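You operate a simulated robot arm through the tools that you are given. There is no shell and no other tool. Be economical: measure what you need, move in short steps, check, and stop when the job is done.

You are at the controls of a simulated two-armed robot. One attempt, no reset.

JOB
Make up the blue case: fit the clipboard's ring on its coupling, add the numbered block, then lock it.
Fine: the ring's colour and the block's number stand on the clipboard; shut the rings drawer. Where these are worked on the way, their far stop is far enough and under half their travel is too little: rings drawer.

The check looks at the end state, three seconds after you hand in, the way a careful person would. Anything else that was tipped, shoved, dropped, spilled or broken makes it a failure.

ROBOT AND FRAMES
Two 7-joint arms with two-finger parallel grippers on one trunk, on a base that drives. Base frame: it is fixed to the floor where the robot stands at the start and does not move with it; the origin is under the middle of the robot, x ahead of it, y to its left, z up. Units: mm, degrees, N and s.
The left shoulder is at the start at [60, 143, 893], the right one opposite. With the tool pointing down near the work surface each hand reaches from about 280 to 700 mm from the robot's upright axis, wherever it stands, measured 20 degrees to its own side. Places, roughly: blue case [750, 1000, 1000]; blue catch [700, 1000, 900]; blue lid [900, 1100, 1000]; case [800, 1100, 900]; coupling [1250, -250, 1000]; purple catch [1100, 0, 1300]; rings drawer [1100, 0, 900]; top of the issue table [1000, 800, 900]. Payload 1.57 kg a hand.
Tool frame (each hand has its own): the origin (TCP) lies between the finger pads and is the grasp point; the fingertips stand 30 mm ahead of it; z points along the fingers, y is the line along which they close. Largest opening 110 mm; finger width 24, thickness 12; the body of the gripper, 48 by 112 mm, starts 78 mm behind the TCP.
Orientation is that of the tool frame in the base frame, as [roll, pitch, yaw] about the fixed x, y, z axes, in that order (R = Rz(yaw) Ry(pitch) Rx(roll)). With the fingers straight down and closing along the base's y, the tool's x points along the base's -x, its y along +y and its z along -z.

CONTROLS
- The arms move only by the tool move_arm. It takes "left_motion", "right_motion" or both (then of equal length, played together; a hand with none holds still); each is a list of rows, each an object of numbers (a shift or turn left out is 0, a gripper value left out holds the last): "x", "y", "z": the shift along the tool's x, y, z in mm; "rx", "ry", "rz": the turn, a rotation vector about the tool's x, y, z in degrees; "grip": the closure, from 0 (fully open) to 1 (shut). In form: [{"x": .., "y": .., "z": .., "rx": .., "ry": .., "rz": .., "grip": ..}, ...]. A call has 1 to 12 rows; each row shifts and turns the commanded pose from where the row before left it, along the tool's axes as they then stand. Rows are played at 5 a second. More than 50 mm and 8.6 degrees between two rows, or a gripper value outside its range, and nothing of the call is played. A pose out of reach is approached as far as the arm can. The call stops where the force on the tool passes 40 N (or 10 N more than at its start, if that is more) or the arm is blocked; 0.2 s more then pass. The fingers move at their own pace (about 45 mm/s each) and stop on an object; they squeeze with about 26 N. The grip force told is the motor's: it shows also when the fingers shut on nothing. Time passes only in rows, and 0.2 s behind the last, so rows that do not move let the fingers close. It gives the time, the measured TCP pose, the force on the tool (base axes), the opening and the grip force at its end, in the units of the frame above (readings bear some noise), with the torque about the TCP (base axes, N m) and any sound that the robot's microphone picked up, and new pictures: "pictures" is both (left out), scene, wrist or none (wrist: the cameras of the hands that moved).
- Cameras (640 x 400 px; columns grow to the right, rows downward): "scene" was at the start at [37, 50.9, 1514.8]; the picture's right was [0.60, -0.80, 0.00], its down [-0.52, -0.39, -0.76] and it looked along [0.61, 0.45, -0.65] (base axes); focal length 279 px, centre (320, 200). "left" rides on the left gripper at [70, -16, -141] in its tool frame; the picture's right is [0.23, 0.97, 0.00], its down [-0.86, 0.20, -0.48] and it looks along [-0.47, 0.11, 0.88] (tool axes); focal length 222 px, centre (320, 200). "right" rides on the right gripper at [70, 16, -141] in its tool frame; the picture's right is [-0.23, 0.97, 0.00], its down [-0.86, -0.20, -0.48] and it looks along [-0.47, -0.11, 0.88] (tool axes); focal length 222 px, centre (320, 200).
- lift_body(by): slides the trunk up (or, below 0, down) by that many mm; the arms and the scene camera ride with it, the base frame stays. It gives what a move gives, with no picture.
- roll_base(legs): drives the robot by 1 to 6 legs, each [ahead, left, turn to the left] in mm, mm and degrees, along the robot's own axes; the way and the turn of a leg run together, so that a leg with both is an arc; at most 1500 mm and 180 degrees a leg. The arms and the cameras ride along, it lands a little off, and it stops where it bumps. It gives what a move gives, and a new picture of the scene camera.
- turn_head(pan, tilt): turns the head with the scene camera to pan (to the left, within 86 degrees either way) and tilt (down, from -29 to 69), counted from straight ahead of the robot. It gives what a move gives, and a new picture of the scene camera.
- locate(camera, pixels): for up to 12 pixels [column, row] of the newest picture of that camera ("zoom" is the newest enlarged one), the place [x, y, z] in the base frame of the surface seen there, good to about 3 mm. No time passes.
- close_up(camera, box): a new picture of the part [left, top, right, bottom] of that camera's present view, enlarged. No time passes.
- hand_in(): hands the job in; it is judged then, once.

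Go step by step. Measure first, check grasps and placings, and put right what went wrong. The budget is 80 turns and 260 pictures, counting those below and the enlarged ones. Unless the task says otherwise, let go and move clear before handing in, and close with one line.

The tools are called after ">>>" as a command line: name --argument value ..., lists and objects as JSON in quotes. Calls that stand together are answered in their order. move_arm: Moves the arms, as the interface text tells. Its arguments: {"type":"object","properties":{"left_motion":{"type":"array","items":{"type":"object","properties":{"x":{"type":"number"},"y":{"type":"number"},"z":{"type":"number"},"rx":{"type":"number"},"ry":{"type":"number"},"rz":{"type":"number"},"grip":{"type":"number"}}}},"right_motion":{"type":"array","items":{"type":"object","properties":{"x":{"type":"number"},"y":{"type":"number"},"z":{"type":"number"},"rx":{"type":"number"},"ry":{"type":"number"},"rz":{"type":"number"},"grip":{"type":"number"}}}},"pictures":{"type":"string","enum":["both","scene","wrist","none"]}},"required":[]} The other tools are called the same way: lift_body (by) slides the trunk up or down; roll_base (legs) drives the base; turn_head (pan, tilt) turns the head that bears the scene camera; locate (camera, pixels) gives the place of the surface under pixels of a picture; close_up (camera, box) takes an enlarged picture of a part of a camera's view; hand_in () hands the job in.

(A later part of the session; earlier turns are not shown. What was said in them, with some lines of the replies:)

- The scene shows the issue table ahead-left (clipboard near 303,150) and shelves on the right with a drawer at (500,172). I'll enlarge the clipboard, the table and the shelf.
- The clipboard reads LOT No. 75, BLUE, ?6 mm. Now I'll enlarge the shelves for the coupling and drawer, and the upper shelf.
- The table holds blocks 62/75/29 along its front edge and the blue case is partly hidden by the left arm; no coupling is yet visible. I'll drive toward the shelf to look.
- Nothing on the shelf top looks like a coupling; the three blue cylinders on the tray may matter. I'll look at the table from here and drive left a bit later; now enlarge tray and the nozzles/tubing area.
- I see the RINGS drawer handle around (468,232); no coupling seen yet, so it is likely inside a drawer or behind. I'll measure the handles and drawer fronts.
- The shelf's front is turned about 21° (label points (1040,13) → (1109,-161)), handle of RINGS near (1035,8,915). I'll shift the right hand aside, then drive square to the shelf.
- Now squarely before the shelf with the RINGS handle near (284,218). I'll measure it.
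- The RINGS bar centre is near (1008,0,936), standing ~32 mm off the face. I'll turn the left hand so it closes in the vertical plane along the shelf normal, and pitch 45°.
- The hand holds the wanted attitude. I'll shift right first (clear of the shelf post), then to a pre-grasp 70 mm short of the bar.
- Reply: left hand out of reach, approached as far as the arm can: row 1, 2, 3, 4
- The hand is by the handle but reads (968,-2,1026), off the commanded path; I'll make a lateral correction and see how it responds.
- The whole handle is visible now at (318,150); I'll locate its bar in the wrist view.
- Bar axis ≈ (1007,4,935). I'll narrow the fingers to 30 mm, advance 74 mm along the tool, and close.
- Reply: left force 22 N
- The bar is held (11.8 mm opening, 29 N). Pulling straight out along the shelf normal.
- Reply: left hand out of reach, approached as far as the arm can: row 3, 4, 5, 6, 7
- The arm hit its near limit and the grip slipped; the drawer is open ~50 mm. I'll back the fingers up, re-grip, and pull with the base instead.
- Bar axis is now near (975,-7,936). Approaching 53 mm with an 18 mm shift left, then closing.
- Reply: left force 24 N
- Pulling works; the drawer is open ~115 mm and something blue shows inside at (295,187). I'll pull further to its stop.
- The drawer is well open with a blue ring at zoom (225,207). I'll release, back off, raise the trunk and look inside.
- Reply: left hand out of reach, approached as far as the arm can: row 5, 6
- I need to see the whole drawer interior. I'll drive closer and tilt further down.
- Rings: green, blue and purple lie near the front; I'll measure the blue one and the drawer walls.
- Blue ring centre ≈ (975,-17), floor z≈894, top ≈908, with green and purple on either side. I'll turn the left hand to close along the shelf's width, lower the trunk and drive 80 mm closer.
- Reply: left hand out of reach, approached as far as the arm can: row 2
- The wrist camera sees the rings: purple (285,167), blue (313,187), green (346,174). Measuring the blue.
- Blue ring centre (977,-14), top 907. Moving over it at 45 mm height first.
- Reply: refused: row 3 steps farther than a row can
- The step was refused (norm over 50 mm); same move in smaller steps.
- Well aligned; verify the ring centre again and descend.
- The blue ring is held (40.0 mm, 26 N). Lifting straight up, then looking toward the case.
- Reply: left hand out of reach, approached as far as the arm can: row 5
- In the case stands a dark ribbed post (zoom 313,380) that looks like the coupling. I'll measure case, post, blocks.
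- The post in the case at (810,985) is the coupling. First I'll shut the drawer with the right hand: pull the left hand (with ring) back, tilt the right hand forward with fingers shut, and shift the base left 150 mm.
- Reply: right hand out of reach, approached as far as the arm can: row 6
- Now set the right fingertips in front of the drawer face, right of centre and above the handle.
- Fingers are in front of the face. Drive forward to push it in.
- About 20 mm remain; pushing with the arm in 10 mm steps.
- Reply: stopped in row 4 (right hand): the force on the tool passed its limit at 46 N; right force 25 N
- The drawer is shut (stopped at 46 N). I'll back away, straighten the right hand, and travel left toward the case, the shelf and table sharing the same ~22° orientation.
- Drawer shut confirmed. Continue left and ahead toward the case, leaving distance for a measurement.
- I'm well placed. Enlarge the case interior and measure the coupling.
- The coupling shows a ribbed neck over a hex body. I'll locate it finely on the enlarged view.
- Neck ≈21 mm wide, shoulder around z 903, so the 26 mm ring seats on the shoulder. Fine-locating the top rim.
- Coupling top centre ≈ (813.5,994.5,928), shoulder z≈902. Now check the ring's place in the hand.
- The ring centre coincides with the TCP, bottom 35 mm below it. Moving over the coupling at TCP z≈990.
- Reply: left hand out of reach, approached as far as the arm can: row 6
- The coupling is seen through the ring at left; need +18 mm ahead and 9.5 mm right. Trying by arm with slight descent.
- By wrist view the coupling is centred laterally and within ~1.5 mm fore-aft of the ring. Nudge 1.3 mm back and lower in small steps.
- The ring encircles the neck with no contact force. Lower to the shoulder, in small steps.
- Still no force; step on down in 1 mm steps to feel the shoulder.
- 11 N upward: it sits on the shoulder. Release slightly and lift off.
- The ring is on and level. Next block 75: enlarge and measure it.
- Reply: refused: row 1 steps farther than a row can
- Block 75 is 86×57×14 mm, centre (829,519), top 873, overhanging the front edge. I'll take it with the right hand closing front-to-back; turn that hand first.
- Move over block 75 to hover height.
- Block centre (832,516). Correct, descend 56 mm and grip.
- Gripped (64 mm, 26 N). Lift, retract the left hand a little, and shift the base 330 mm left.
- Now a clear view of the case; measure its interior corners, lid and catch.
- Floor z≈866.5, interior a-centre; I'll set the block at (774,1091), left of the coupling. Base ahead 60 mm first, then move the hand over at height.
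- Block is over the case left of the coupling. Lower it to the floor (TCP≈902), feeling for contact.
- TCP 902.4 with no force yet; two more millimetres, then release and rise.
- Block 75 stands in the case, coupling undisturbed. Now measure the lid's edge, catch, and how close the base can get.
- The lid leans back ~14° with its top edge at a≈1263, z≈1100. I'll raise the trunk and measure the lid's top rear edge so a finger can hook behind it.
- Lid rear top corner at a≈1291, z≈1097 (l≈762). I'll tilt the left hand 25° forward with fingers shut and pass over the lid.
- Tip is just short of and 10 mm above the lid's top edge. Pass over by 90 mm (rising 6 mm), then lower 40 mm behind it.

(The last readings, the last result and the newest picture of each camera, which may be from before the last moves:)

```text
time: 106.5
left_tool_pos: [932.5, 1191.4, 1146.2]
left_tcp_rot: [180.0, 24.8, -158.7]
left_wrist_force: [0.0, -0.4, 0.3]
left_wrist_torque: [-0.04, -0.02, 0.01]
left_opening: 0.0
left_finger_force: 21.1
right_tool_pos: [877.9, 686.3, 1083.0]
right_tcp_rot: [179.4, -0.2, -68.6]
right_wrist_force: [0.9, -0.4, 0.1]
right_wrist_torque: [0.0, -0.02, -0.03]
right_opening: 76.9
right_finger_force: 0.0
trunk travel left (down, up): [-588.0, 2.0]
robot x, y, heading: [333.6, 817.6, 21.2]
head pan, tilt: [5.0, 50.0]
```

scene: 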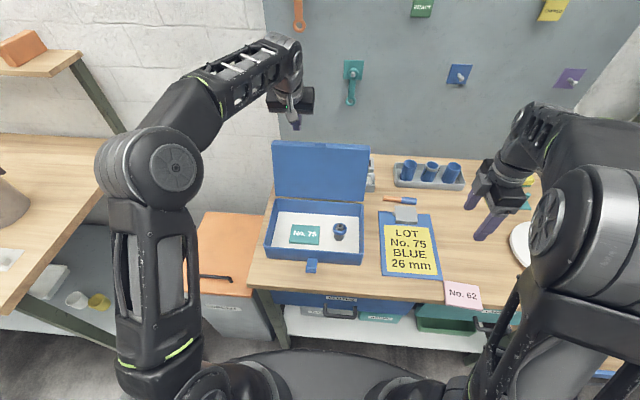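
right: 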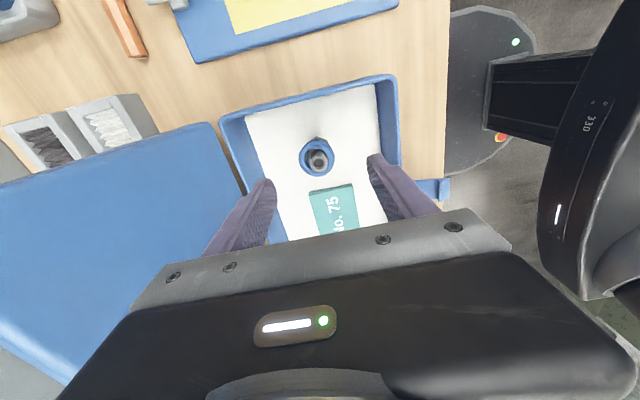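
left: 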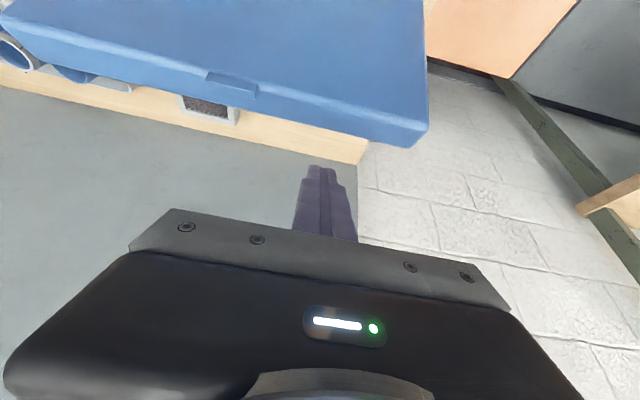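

Now lower 45 mm behind the lid, then pull toward the robot.

>>> move_arm --left_motion '[{"x": 9.5, "z": 20.4}, {"x": 9.5, "z": 20.4}, {}, {"x": 9.06, "z": -4.23}, {"x": 9.06, "z": -4.23}, {"x": 9.06, "z": -4.23}, {"x": 9.06, "z": -4.23}, {}]' --pictures "both"

```text
time: 108.3
left_tool_pos: [897.5, 1177.8, 1107.9]
left_tcp_rot: [-179.7, 25.9, -158.6]
left_wrist_force: [3.7, 0.5, 9.3]
left_wrist_torque: [-0.05, 0.16, -0.04]
left_opening: 0.1
left_finger_force: 21.4
right_tool_pos: [878.6, 687.2, 1082.8]
right_tcp_rot: [179.5, 0.0, -68.7]
right_wrist_force: [0.6, -0.5, 0.2]
right_wrist_torque: [0.0, 0.04, -0.01]
right_opening: 77.2
right_finger_force: 0.0
trunk travel left (down, up): [-588.0, 2.0]
robot x, y, heading: [330.6, 817.7, 21.7]
head pan, tilt: [5.0, 50.0]
stopped in row 8 (left hand): the force on the tool passed its limit at 41 N (the readings are from after the stop); the commanded pose is now the measured one
```

scene: 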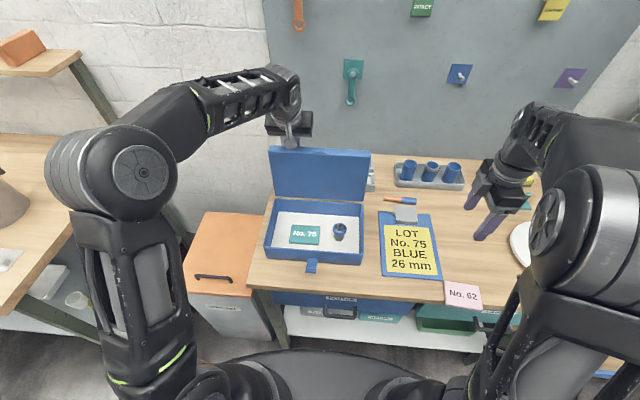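
left: 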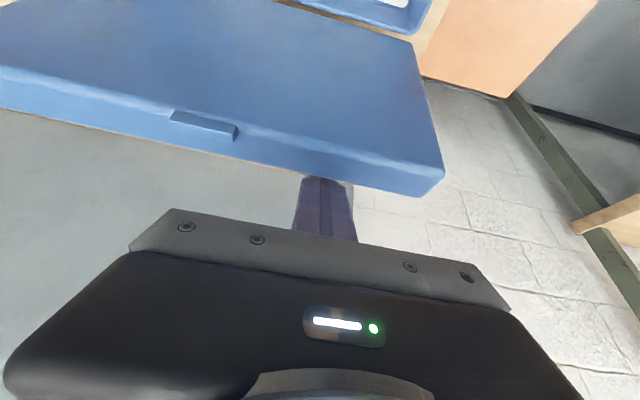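

The lid moved a little, then 41 N. Check the lid's new angle and that the case hasn't shifted.

>>> close_up --camera "scene" --box '[240, 130, 400, 280]'

>>> locate --camera "scene" --pixels '[[340, 155], [340, 152], [290, 152], [340, 190], [310, 262], [268, 255], [362, 262], [366, 155], [305, 190]]'

```text
2.67 times, centred on (320, 205) of scene
```

zoom: 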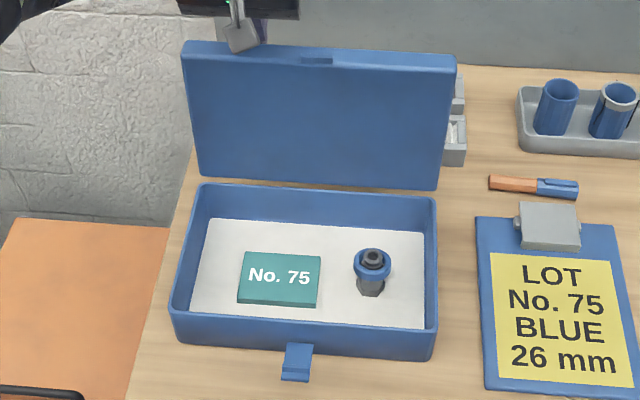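

```text
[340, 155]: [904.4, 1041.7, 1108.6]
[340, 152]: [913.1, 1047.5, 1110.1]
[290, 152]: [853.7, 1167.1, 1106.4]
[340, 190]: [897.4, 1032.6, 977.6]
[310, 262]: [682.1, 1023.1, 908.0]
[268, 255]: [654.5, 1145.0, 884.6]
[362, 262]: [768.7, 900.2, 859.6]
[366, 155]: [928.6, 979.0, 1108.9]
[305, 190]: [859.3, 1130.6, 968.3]
```

The lid is now ~4° short of vertical and the case stayed put. Continue pulling slower (5 mm steps).

>>> move_arm --left_motion '[{"x": 4.5, "z": -2.1}, {"x": 4.5, "z": -2.1}, {"x": 4.5, "z": -2.1}, {"x": 4.5, "z": -2.1}, {"x": 4.5, "z": -2.1}, {"x": 4.5, "z": -2.1}, {"x": 4.5, "z": -2.1}, {}]' --pictures "both"

```text
time: 110.2
left_tool_pos: [867.1, 1165.1, 1112.3]
left_tcp_rot: [-179.4, 26.4, -158.5]
left_wrist_force: [0.6, 0.0, 13.1]
left_wrist_torque: [-0.04, 0.27, 0.02]
left_opening: 0.1
left_finger_force: 22.0
right_tool_pos: [877.9, 686.8, 1081.1]
right_tcp_rot: [179.5, -0.2, -68.7]
right_wrist_force: [0.2, 0.4, 0.0]
right_wrist_torque: [0.0, 0.04, -0.02]
right_opening: 77.2
right_finger_force: 0.1
trunk travel left (down, up): [-588.0, 2.0]
robot x, y, heading: [330.2, 814.8, 21.3]
head pan, tilt: [5.0, 50.0]
stopped in row 8 (left hand): the force on the tool passed its limit at 40 N (the readings are from after the stop); the commanded pose is now the measured one
```

scene: 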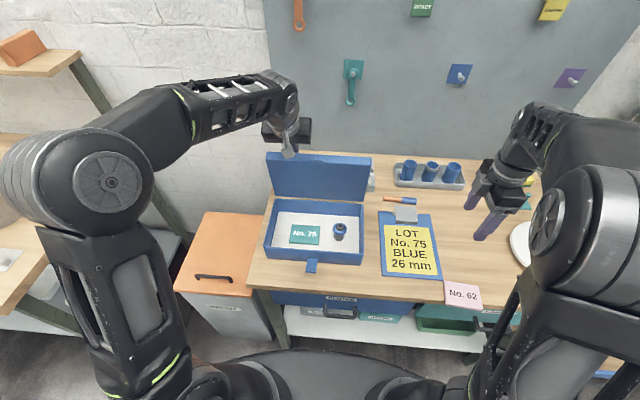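
left: 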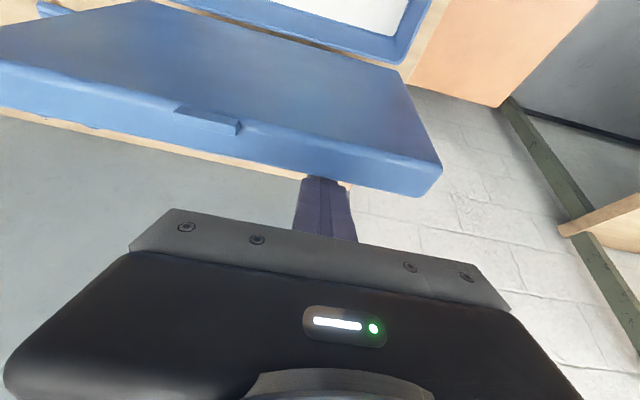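

Lid is about vertical and stays by friction. Ease the finger up 8 mm and continue pushing forward.

>>> move_arm --left_motion '[{"x": -3.4, "z": -7.2}, {"x": 4.5, "z": -2.1}, {"x": 4.5, "z": -2.1}, {"x": 4.5, "z": -2.1}, {"x": 4.5, "z": -2.1}, {"x": 4.5, "z": -2.1}, {"x": 4.5, "z": -2.1}, {"x": 4.5, "z": -2.1}, {"x": 4.5, "z": -2.1}, {}]' --pictures "both"

```text
time: 112.4
left_tool_pos: [829.0, 1149.4, 1116.6]
left_tcp_rot: [-179.6, 26.1, -158.4]
left_wrist_force: [-0.6, 0.4, 0.0]
left_wrist_torque: [0.01, 0.01, -0.02]
left_opening: 0.0
left_finger_force: 21.3
right_tool_pos: [877.7, 685.4, 1082.3]
right_tcp_rot: [179.5, -0.1, -68.7]
right_wrist_force: [-0.4, -0.6, -0.2]
right_wrist_torque: [-0.01, -0.02, 0.0]
right_opening: 77.0
right_finger_force: 0.0
trunk travel left (down, up): [-588.0, 2.0]
robot x, y, heading: [328.2, 814.1, 21.3]
head pan, tilt: [5.0, 50.0]
```

scene: 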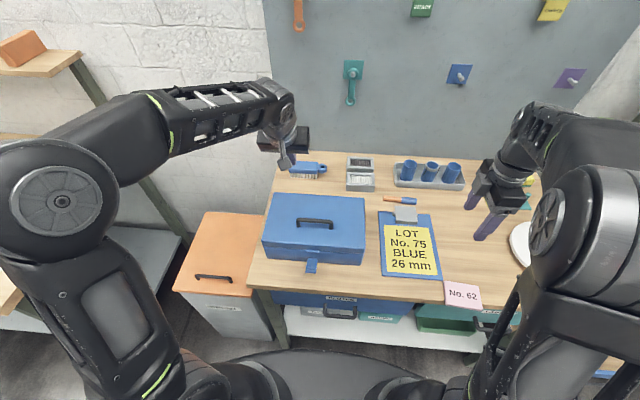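
left: 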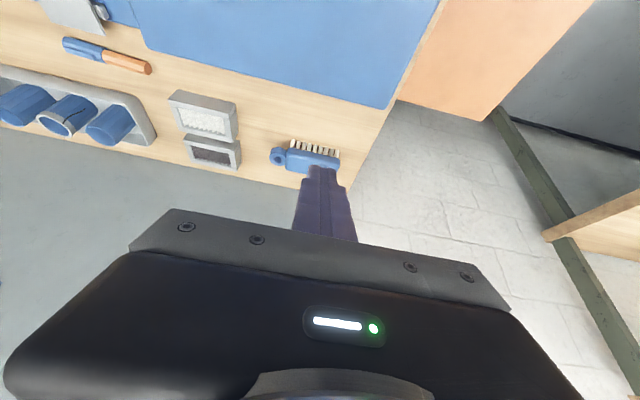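

The lid is shut. Now look at the front catch at (311,265).

>>> close_up --camera "scene" --box '[280, 235, 344, 283]'

>>> close_up --camera "scene" --box '[250, 180, 378, 285]'

>>> locate --camera "scene" --pixels '[[310, 262], [310, 268], [310, 271], [313, 256], [318, 251], [300, 250], [318, 245], [318, 222], [310, 275]]'

```text
8.33 times, centred on (312, 259) of scene
```

zoom: 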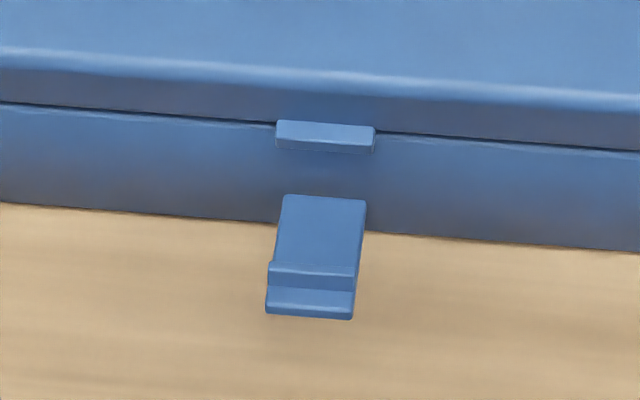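

```text
3.81 times, centred on (314, 232) of scene
```

zoom: 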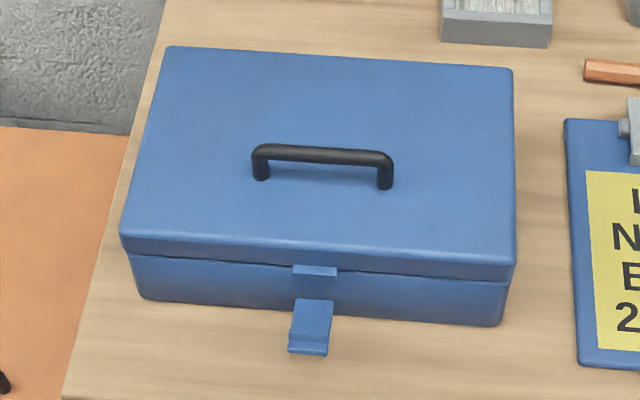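

```text
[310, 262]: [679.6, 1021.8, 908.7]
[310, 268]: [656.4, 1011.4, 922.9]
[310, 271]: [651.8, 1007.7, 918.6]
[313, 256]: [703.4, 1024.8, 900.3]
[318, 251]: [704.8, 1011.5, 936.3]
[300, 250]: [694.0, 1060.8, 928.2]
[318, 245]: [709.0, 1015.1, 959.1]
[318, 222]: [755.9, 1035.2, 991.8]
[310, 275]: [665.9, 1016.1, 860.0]
```

The catch is a flap hinged at (a≈1034,z≈900) sticking out to a≈980, z≈920; the lid's tab is at z≈936. It must be swung up. I'll back off 200 mm, and level the left hand so fingertips can get under the flap.

>>> roll_base --legs '[[-200, 0, 0], [0, -70, 0]]'

>>> lift_body --by -80

>>> move_arm --left_motion '[{"ry": -8.4}, {"ry": -8.4}, {"ry": -8.4}, {"ry": -8.4}, {"ry": -8.4}, {"ry": -8}, {}]' --pictures "both"

```text
time: 114.7
left_tool_pos: [666.6, 1011.1, 1116.8]
left_tcp_rot: [-179.7, 25.9, -158.6]
left_wrist_force: [-0.5, -0.5, 0.5]
left_wrist_torque: [0.04, 0.01, 0.03]
left_opening: 0.1
left_finger_force: 20.4
right_tool_pos: [714.5, 547.0, 1081.8]
right_tcp_rot: [179.5, 0.0, -68.7]
right_wrist_force: [-0.3, -0.2, 0.1]
right_wrist_torque: [0.02, 0.03, -0.01]
right_opening: 77.0
right_finger_force: 0.1
trunk travel left (down, up): [-588.0, 2.0]
robot x, y, heading: [163.9, 678.5, 21.3]
head pan, tilt: [5.0, 50.0]
```

scene: 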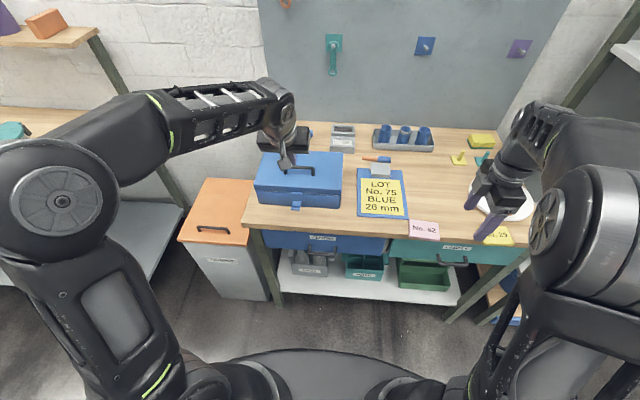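

```text
time: 115.8
left_tool_pos: [665.7, 1013.6, 1037.2]
left_tcp_rot: [-179.7, 26.1, -158.5]
left_wrist_force: [-0.2, 0.9, -1.4]
left_wrist_torque: [-0.02, -0.03, -0.01]
left_opening: 0.1
left_finger_force: 21.0
right_tool_pos: [715.2, 547.9, 1002.5]
right_tcp_rot: [179.5, 0.0, -68.7]
right_wrist_force: [-0.2, 0.1, -0.4]
right_wrist_torque: [0.0, -0.01, 0.01]
right_opening: 76.6
right_finger_force: 0.0
trunk travel left (down, up): [-508.0, 82.0]
robot x, y, heading: [169.1, 680.9, 21.4]
head pan, tilt: [5.0, 50.0]
```

```text
time: 117.4
left_tool_pos: [664.8, 1012.1, 1035.7]
left_tcp_rot: [-178.6, 76.2, -157.3]
left_wrist_force: [0.4, 0.3, 0.5]
left_wrist_torque: [-0.01, -0.02, 0.01]
left_opening: 0.0
left_finger_force: 20.9
right_tool_pos: [715.4, 548.1, 1004.2]
right_tcp_rot: [179.4, -0.1, -68.7]
right_wrist_force: [-0.5, 0.2, 0.0]
right_wrist_torque: [-0.02, 0.02, -0.04]
right_opening: 77.1
right_finger_force: 0.0
trunk travel left (down, up): [-508.0, 82.0]
robot x, y, heading: [166.1, 675.2, 21.2]
head pan, tilt: [5.0, 50.0]
```

scene: 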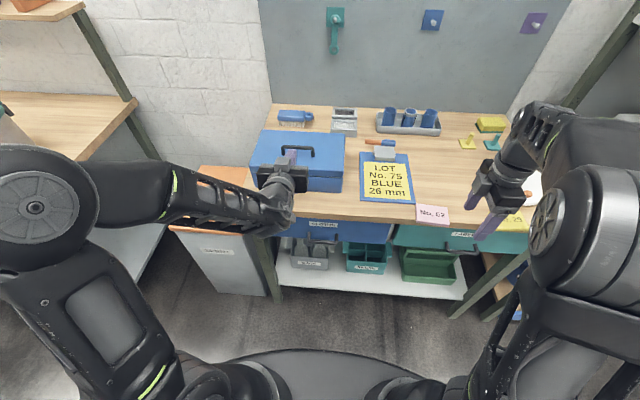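
left: 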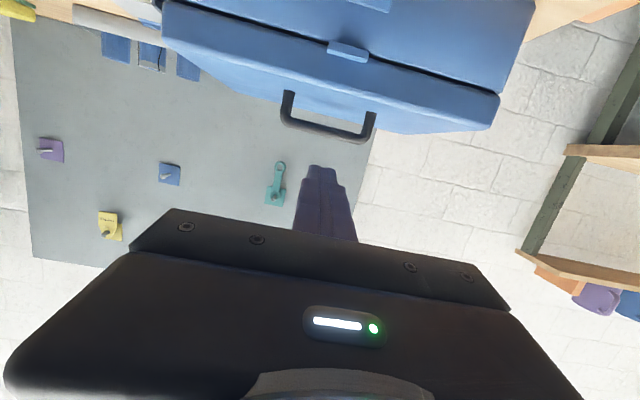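

Hand is level above the catch. Withdraw 75 mm, lower to just above the table level, and check before going under the flap.

>>> move_arm --left_motion '[{"x": 9, "z": -37}, {"x": 9, "z": -37}, {"x": 36.6, "z": 9.1}, {"x": 36.6, "z": 9.1}, {"x": 36.6, "z": 9.1}, {"x": 36.6, "z": 9.1}, {}]' --pictures "both"

>>> close_up --camera "left" --box '[220, 80, 420, 205]'

>>> close_up --camera "scene" --box '[240, 130, 360, 240]'

```text
time: 119.0
left_tool_pos: [626.0, 988.0, 891.3]
left_tcp_rot: [-178.9, 76.1, -157.4]
left_wrist_force: [-0.2, 0.0, 0.0]
left_wrist_torque: [-0.04, -0.03, 0.0]
left_opening: 0.0
left_finger_force: 21.1
left hand out of reach, approached as far as the arm can: row 2, 3
right_tool_pos: [714.6, 547.1, 1003.3]
right_tcp_rot: [179.5, -0.2, -68.7]
right_wrist_force: [0.3, 0.5, 0.4]
right_wrist_torque: [0.04, 0.0, 0.04]
right_opening: 77.1
right_finger_force: 0.2
trunk travel left (down, up): [-508.0, 82.0]
robot x, y, heading: [170.0, 677.6, 21.2]
head pan, tilt: [5.0, 50.0]
```

scene: 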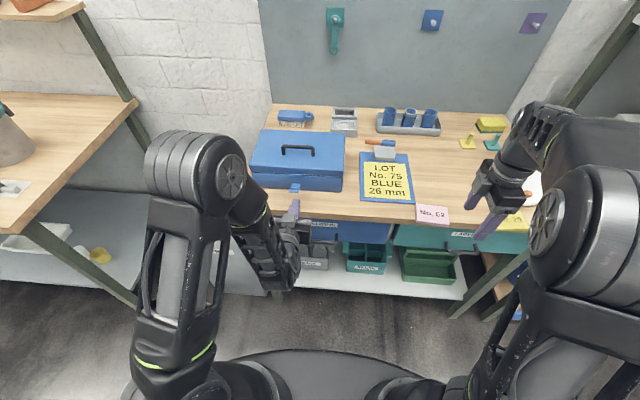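
left: 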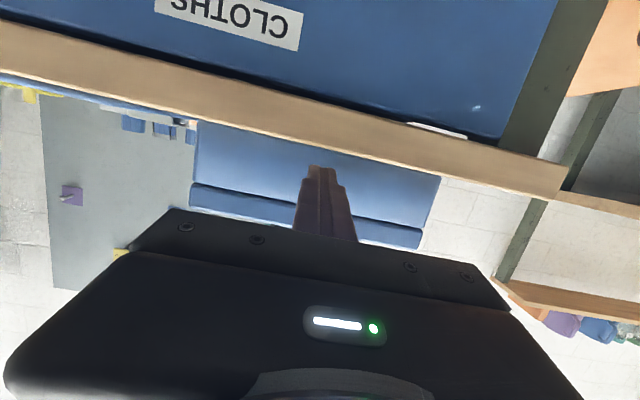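

```text
3.20 times, centred on (320, 142) of left
```

zoom: 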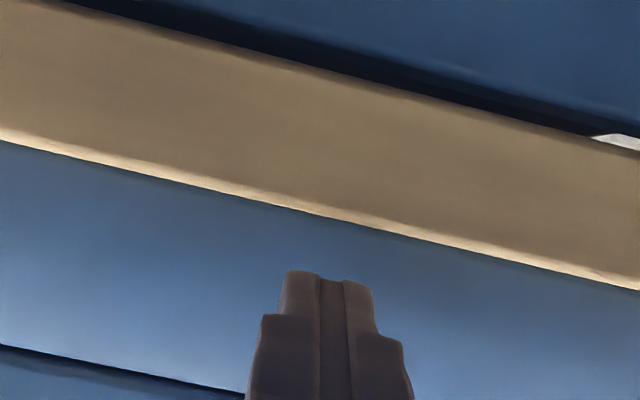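

```text
3.64 times, centred on (300, 185) of scene
```

zoom: 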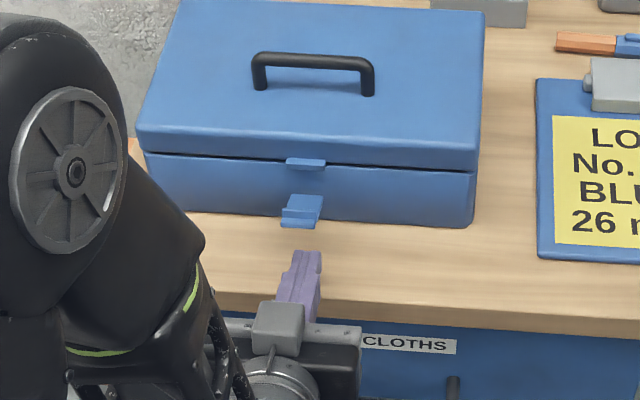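

Tip is just in front of and below the flap, 9 mm to its right. Shift left 9 mm, lower 5 mm and go 30 mm forward beneath it.

>>> move_arm --left_motion '[{"y": 9, "x": 4.9, "z": 1.2}, {"x": -2.4, "z": 9.7}, {"x": -2.4, "z": 9.7}, {"x": -2.4, "z": 9.7}, {}]' --pictures "none"

>>> close_up --camera "scene" --box '[260, 160, 340, 220]'

```text
time: 120.2
left_tool_pos: [655.5, 996.9, 887.9]
left_tcp_rot: [-179.4, 76.0, -157.8]
left_wrist_force: [-1.3, 0.3, 0.0]
left_wrist_torque: [0.02, -0.04, 0.0]
left_opening: 0.1
left_finger_force: 21.6
left hand out of reach, approached as far as the arm can: row 1, 4
right_tool_pos: [715.2, 547.6, 1002.8]
right_tcp_rot: [179.4, 0.0, -68.7]
right_wrist_force: [0.4, 0.0, -0.6]
right_wrist_torque: [0.0, -0.02, 0.01]
right_opening: 77.0
right_finger_force: 0.0
trunk travel left (down, up): [-508.0, 82.0]
robot x, y, heading: [163.7, 681.4, 21.4]
head pan, tilt: [5.0, 50.0]
```

```text
6.67 times, centred on (300, 190) of scene
```

zoom: 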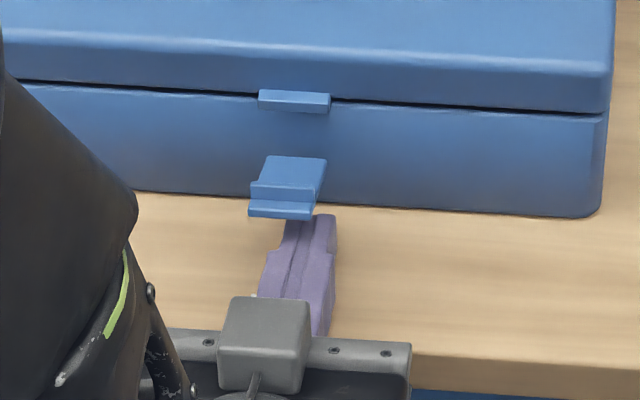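

The finger is under the flap but ~12 mm to the right; the arm is at its limit, so nudge the base left 12 mm.

>>> roll_base --legs '[[0, 13, 0]]'

>>> close_up --camera "scene" --box '[260, 160, 340, 220]'

```text
time: 121.0
left_tool_pos: [649.7, 1009.9, 887.2]
left_tcp_rot: [-179.1, 76.1, -157.4]
left_wrist_force: [-0.1, 0.0, -0.6]
left_wrist_torque: [0.02, 0.0, -0.02]
left_opening: 0.0
left_finger_force: 21.8
right_tool_pos: [710.8, 561.2, 1002.6]
right_tcp_rot: [179.5, -0.1, -68.8]
right_wrist_force: [-0.2, 0.1, -0.2]
right_wrist_torque: [-0.03, -0.04, -0.01]
right_opening: 76.7
right_finger_force: 0.1
trunk travel left (down, up): [-508.0, 82.0]
robot x, y, heading: [159.1, 689.0, 21.1]
head pan, tilt: [5.0, 50.0]
```

scene: 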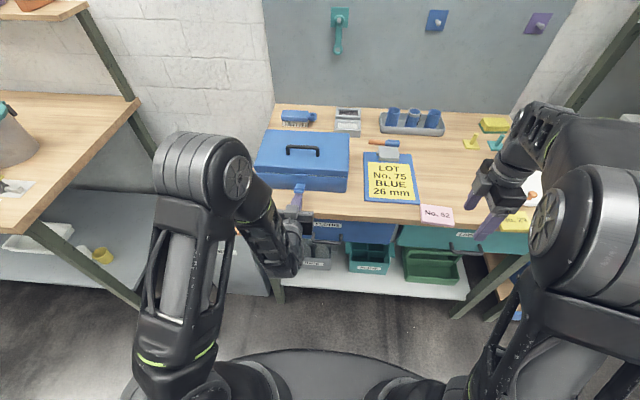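

```text
6.67 times, centred on (300, 190) of scene
```

zoom: 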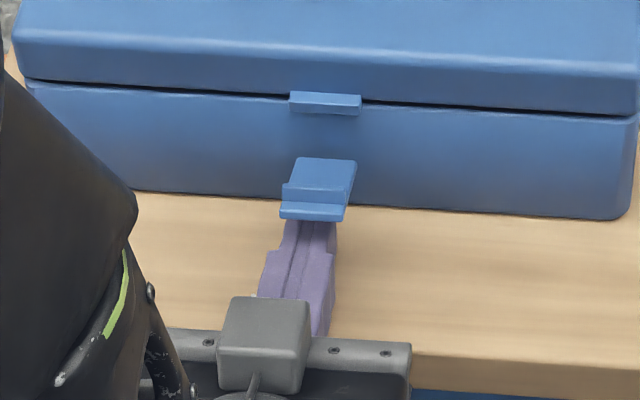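

Centred. Lift the flap with the finger, 10 mm per row.

>>> move_arm --left_motion '[{"x": -9.7, "z": -2.4}, {"x": -9.7, "z": -2.4}, {"x": -9.7, "z": -2.4}, {"x": -9.7, "z": -2.4}, {"x": -9.7, "z": -2.4}, {}]' --pictures "none"

>>> close_up --camera "scene" --box '[260, 150, 350, 220]'

```text
time: 122.4
left_tool_pos: [649.7, 1009.7, 938.4]
left_tcp_rot: [-179.5, 76.0, -157.6]
left_wrist_force: [1.1, 0.8, -0.1]
left_wrist_torque: [-0.01, 0.0, -0.01]
left_opening: 0.0
left_finger_force: 21.3
right_tool_pos: [710.7, 560.6, 1002.9]
right_tcp_rot: [179.5, 0.0, -68.7]
right_wrist_force: [0.0, 0.1, -0.5]
right_wrist_torque: [0.04, 0.01, 0.04]
right_opening: 76.8
right_finger_force: 0.1
trunk travel left (down, up): [-508.0, 82.0]
robot x, y, heading: [165.4, 693.5, 21.4]
head pan, tilt: [5.0, 50.0]
```

```text
5.71 times, centred on (305, 185) of scene
```

zoom: 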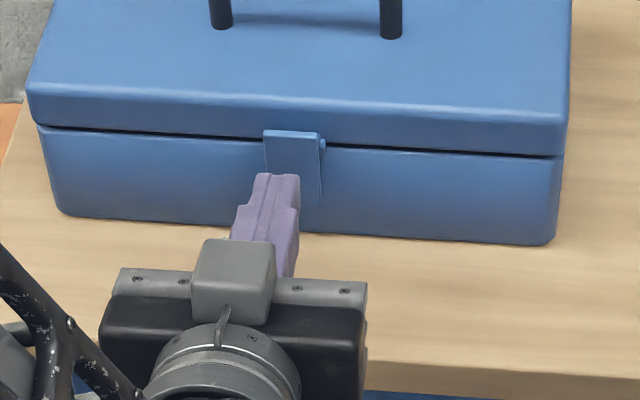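

The flap now stands up over the tab. Press it home with the fingertips, gently.

>>> move_arm --left_motion '[{"x": -5.4, "z": 3.6}, {"x": -1.2, "z": 4.85}, {"x": -0.7, "z": 2.9}, {"x": -0.7, "z": 2.9}, {"x": -0.7, "z": 2.9}, {}]' --pictures "none"

>>> close_up --camera "scene" --box '[260, 150, 350, 220]'

```text
time: 123.8
left_tool_pos: [667.2, 1017.5, 942.8]
left_tcp_rot: [-179.3, 76.0, -157.4]
left_wrist_force: [-2.8, -1.5, 0.4]
left_wrist_torque: [0.01, -0.03, 0.0]
left_opening: 0.0
left_finger_force: 21.7
right_tool_pos: [709.5, 560.7, 1002.9]
right_tcp_rot: [179.5, -0.1, -68.6]
right_wrist_force: [0.0, -1.0, 1.0]
right_wrist_torque: [-0.04, -0.01, 0.01]
right_opening: 76.9
right_finger_force: 0.1
trunk travel left (down, up): [-508.0, 82.0]
robot x, y, heading: [162.0, 693.5, 21.5]
head pan, tilt: [5.0, 50.0]
```

```text
5.71 times, centred on (305, 185) of scene
```

zoom: 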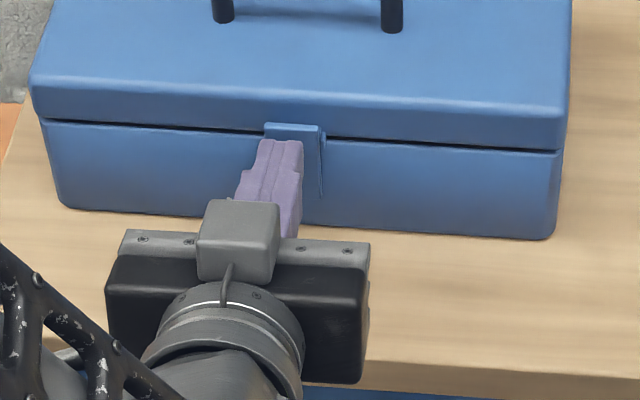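

Light contact (3 N). A few more millimetres to seat it.

>>> move_arm --left_motion '[{"x": -0.5, "z": 2}, {"x": -0.5, "z": 2}, {"x": -0.5, "z": 2}, {}]' --pictures "none"

>>> close_up --camera "scene" --box '[260, 150, 350, 220]'

```text
time: 124.8
left_tool_pos: [674.6, 1018.3, 941.6]
left_tcp_rot: [-179.4, 75.9, -157.7]
left_wrist_force: [-3.6, -0.3, 1.0]
left_wrist_torque: [0.04, -0.05, 0.0]
left_opening: 0.1
left_finger_force: 21.0
right_tool_pos: [710.2, 561.3, 1003.6]
right_tcp_rot: [179.5, -0.1, -68.7]
right_wrist_force: [0.5, 0.5, 0.7]
right_wrist_torque: [-0.01, 0.0, 0.01]
right_opening: 76.9
right_finger_force: 0.1
trunk travel left (down, up): [-508.0, 82.0]
robot x, y, heading: [162.1, 693.9, 21.3]
head pan, tilt: [5.0, 50.0]
```

```text
5.71 times, centred on (305, 185) of scene
```

zoom: 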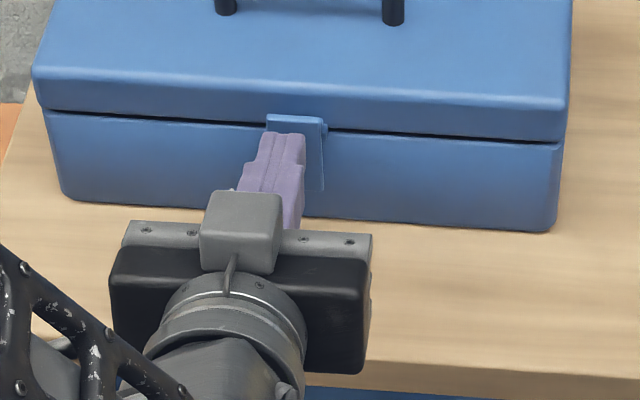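

Pushing on starts to slide the light case, so I stop. Withdraw and inspect the catch.

>>> move_arm --left_motion '[{"x": 2.4, "z": -9.7}, {"x": 7, "z": -29}, {"x": 7, "z": -29}, {"x": 3, "z": -10}]' --pictures "none"

>>> close_up --camera "scene" --box '[280, 160, 328, 196]'

>>> locate --camera "zoom" --pixels '[[320, 150], [320, 200], [320, 250], [320, 120], [250, 200], [400, 200]]'

```text
time: 125.8
left_tool_pos: [613.8, 989.5, 938.1]
left_tcp_rot: [-179.4, 76.1, -157.6]
left_wrist_force: [-0.7, -0.3, -1.8]
left_wrist_torque: [0.0, 0.01, -0.02]
left_opening: 0.1
left_finger_force: 21.2
left hand out of reach, approached as far as the arm can: row 3, 4
right_tool_pos: [710.4, 560.9, 1003.2]
right_tcp_rot: [179.5, -0.1, -68.7]
right_wrist_force: [0.0, 0.3, 0.0]
right_wrist_torque: [-0.03, 0.01, -0.01]
right_opening: 76.7
right_finger_force: 0.1
trunk travel left (down, up): [-508.0, 82.0]
robot x, y, heading: [163.3, 691.6, 21.3]
head pan, tilt: [5.0, 50.0]
```

```text
11.11 times, centred on (304, 178) of scene
```

zoom: 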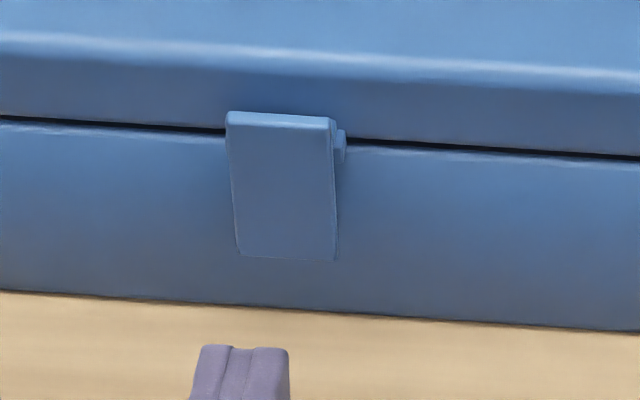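

```text
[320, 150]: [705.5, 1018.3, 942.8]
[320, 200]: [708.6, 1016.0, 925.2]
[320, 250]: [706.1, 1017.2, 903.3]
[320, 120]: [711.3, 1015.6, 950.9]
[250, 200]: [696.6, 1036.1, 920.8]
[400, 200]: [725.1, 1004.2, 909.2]
```

The catch now lies flat and upright over the tab (x≈706–708 from z 903 to 951) — locked. Back away and take a last look.

>>> roll_base --legs '[[-150, 0, 0]]'

>>> close_up --camera "scene" --box '[240, 80, 560, 280]'

>>> turn_head --pan -30 --tilt 35

```text
time: 127.2
left_tool_pos: [469.5, 935.1, 938.4]
left_tcp_rot: [-179.4, 76.0, -157.6]
left_wrist_force: [0.0, -0.3, 0.2]
left_wrist_torque: [-0.04, 0.01, 0.02]
left_opening: 0.0
left_finger_force: 21.2
right_tool_pos: [567.4, 506.0, 1003.9]
right_tcp_rot: [179.6, -0.1, -68.6]
right_wrist_force: [0.5, -0.3, 0.7]
right_wrist_torque: [0.02, -0.02, 0.0]
right_opening: 76.6
right_finger_force: 0.0
trunk travel left (down, up): [-508.0, 82.0]
robot x, y, heading: [22.9, 637.0, 21.2]
head pan, tilt: [5.0, 50.0]
```

scene: 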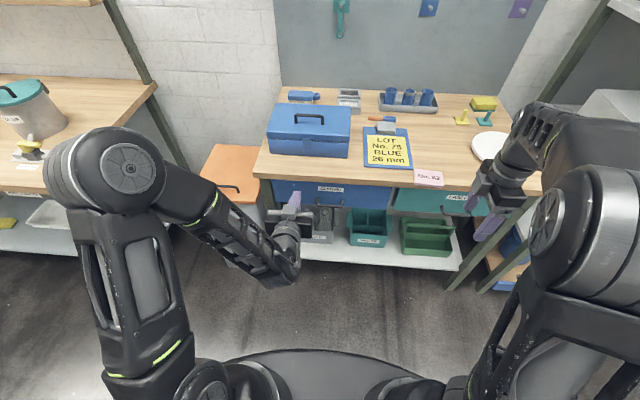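

```text
2.00 times, centred on (400, 180) of scene
```

zoom: 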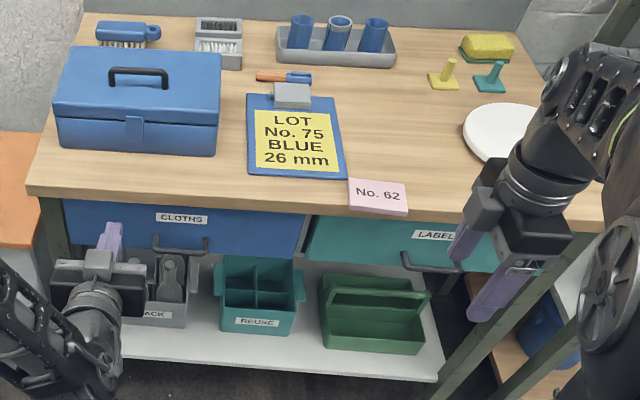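

```text
time: 128.2
left_tool_pos: [471.0, 935.8, 937.1]
left_tcp_rot: [-179.4, 76.0, -157.5]
left_wrist_force: [-0.6, 0.5, 0.2]
left_wrist_torque: [-0.02, 0.0, 0.01]
left_opening: 0.0
left_finger_force: 21.5
right_tool_pos: [568.9, 505.3, 1002.8]
right_tcp_rot: [179.6, -0.1, -68.6]
right_wrist_force: [-0.4, -0.1, -0.6]
right_wrist_torque: [-0.04, 0.03, 0.01]
right_opening: 77.2
right_finger_force: 0.1
trunk travel left (down, up): [-508.0, 82.0]
robot x, y, heading: [24.0, 637.2, 21.5]
head pan, tilt: [-30.0, 35.0]
```

scene: 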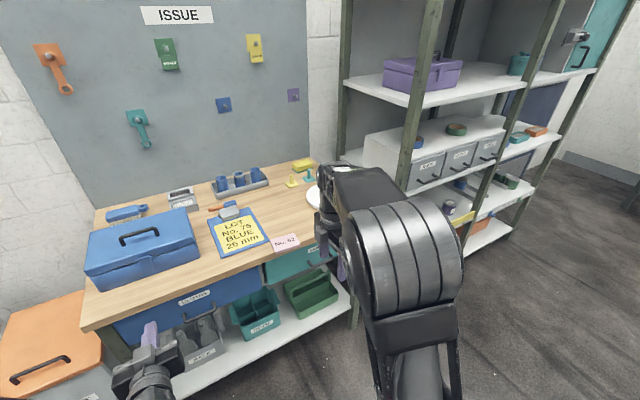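

The case is shut with its catch up, the drawers are shut, and the rest of the table and shelf look undisturbed. Both hands are clear, so I'm handing in.

>>> hand_in

```text
The job is handed in.
```

I fitted the blue 26 mm ring on the coupling inside the blue case, put block No. 75 in beside it, and closed and latched the lid. The rings drawer is shut. The case slid a few millimetres on the table as I pressed the catch home. The list put a coupling at [1250, -250, 1000], but I saw none there, so I used the one standing in the case.
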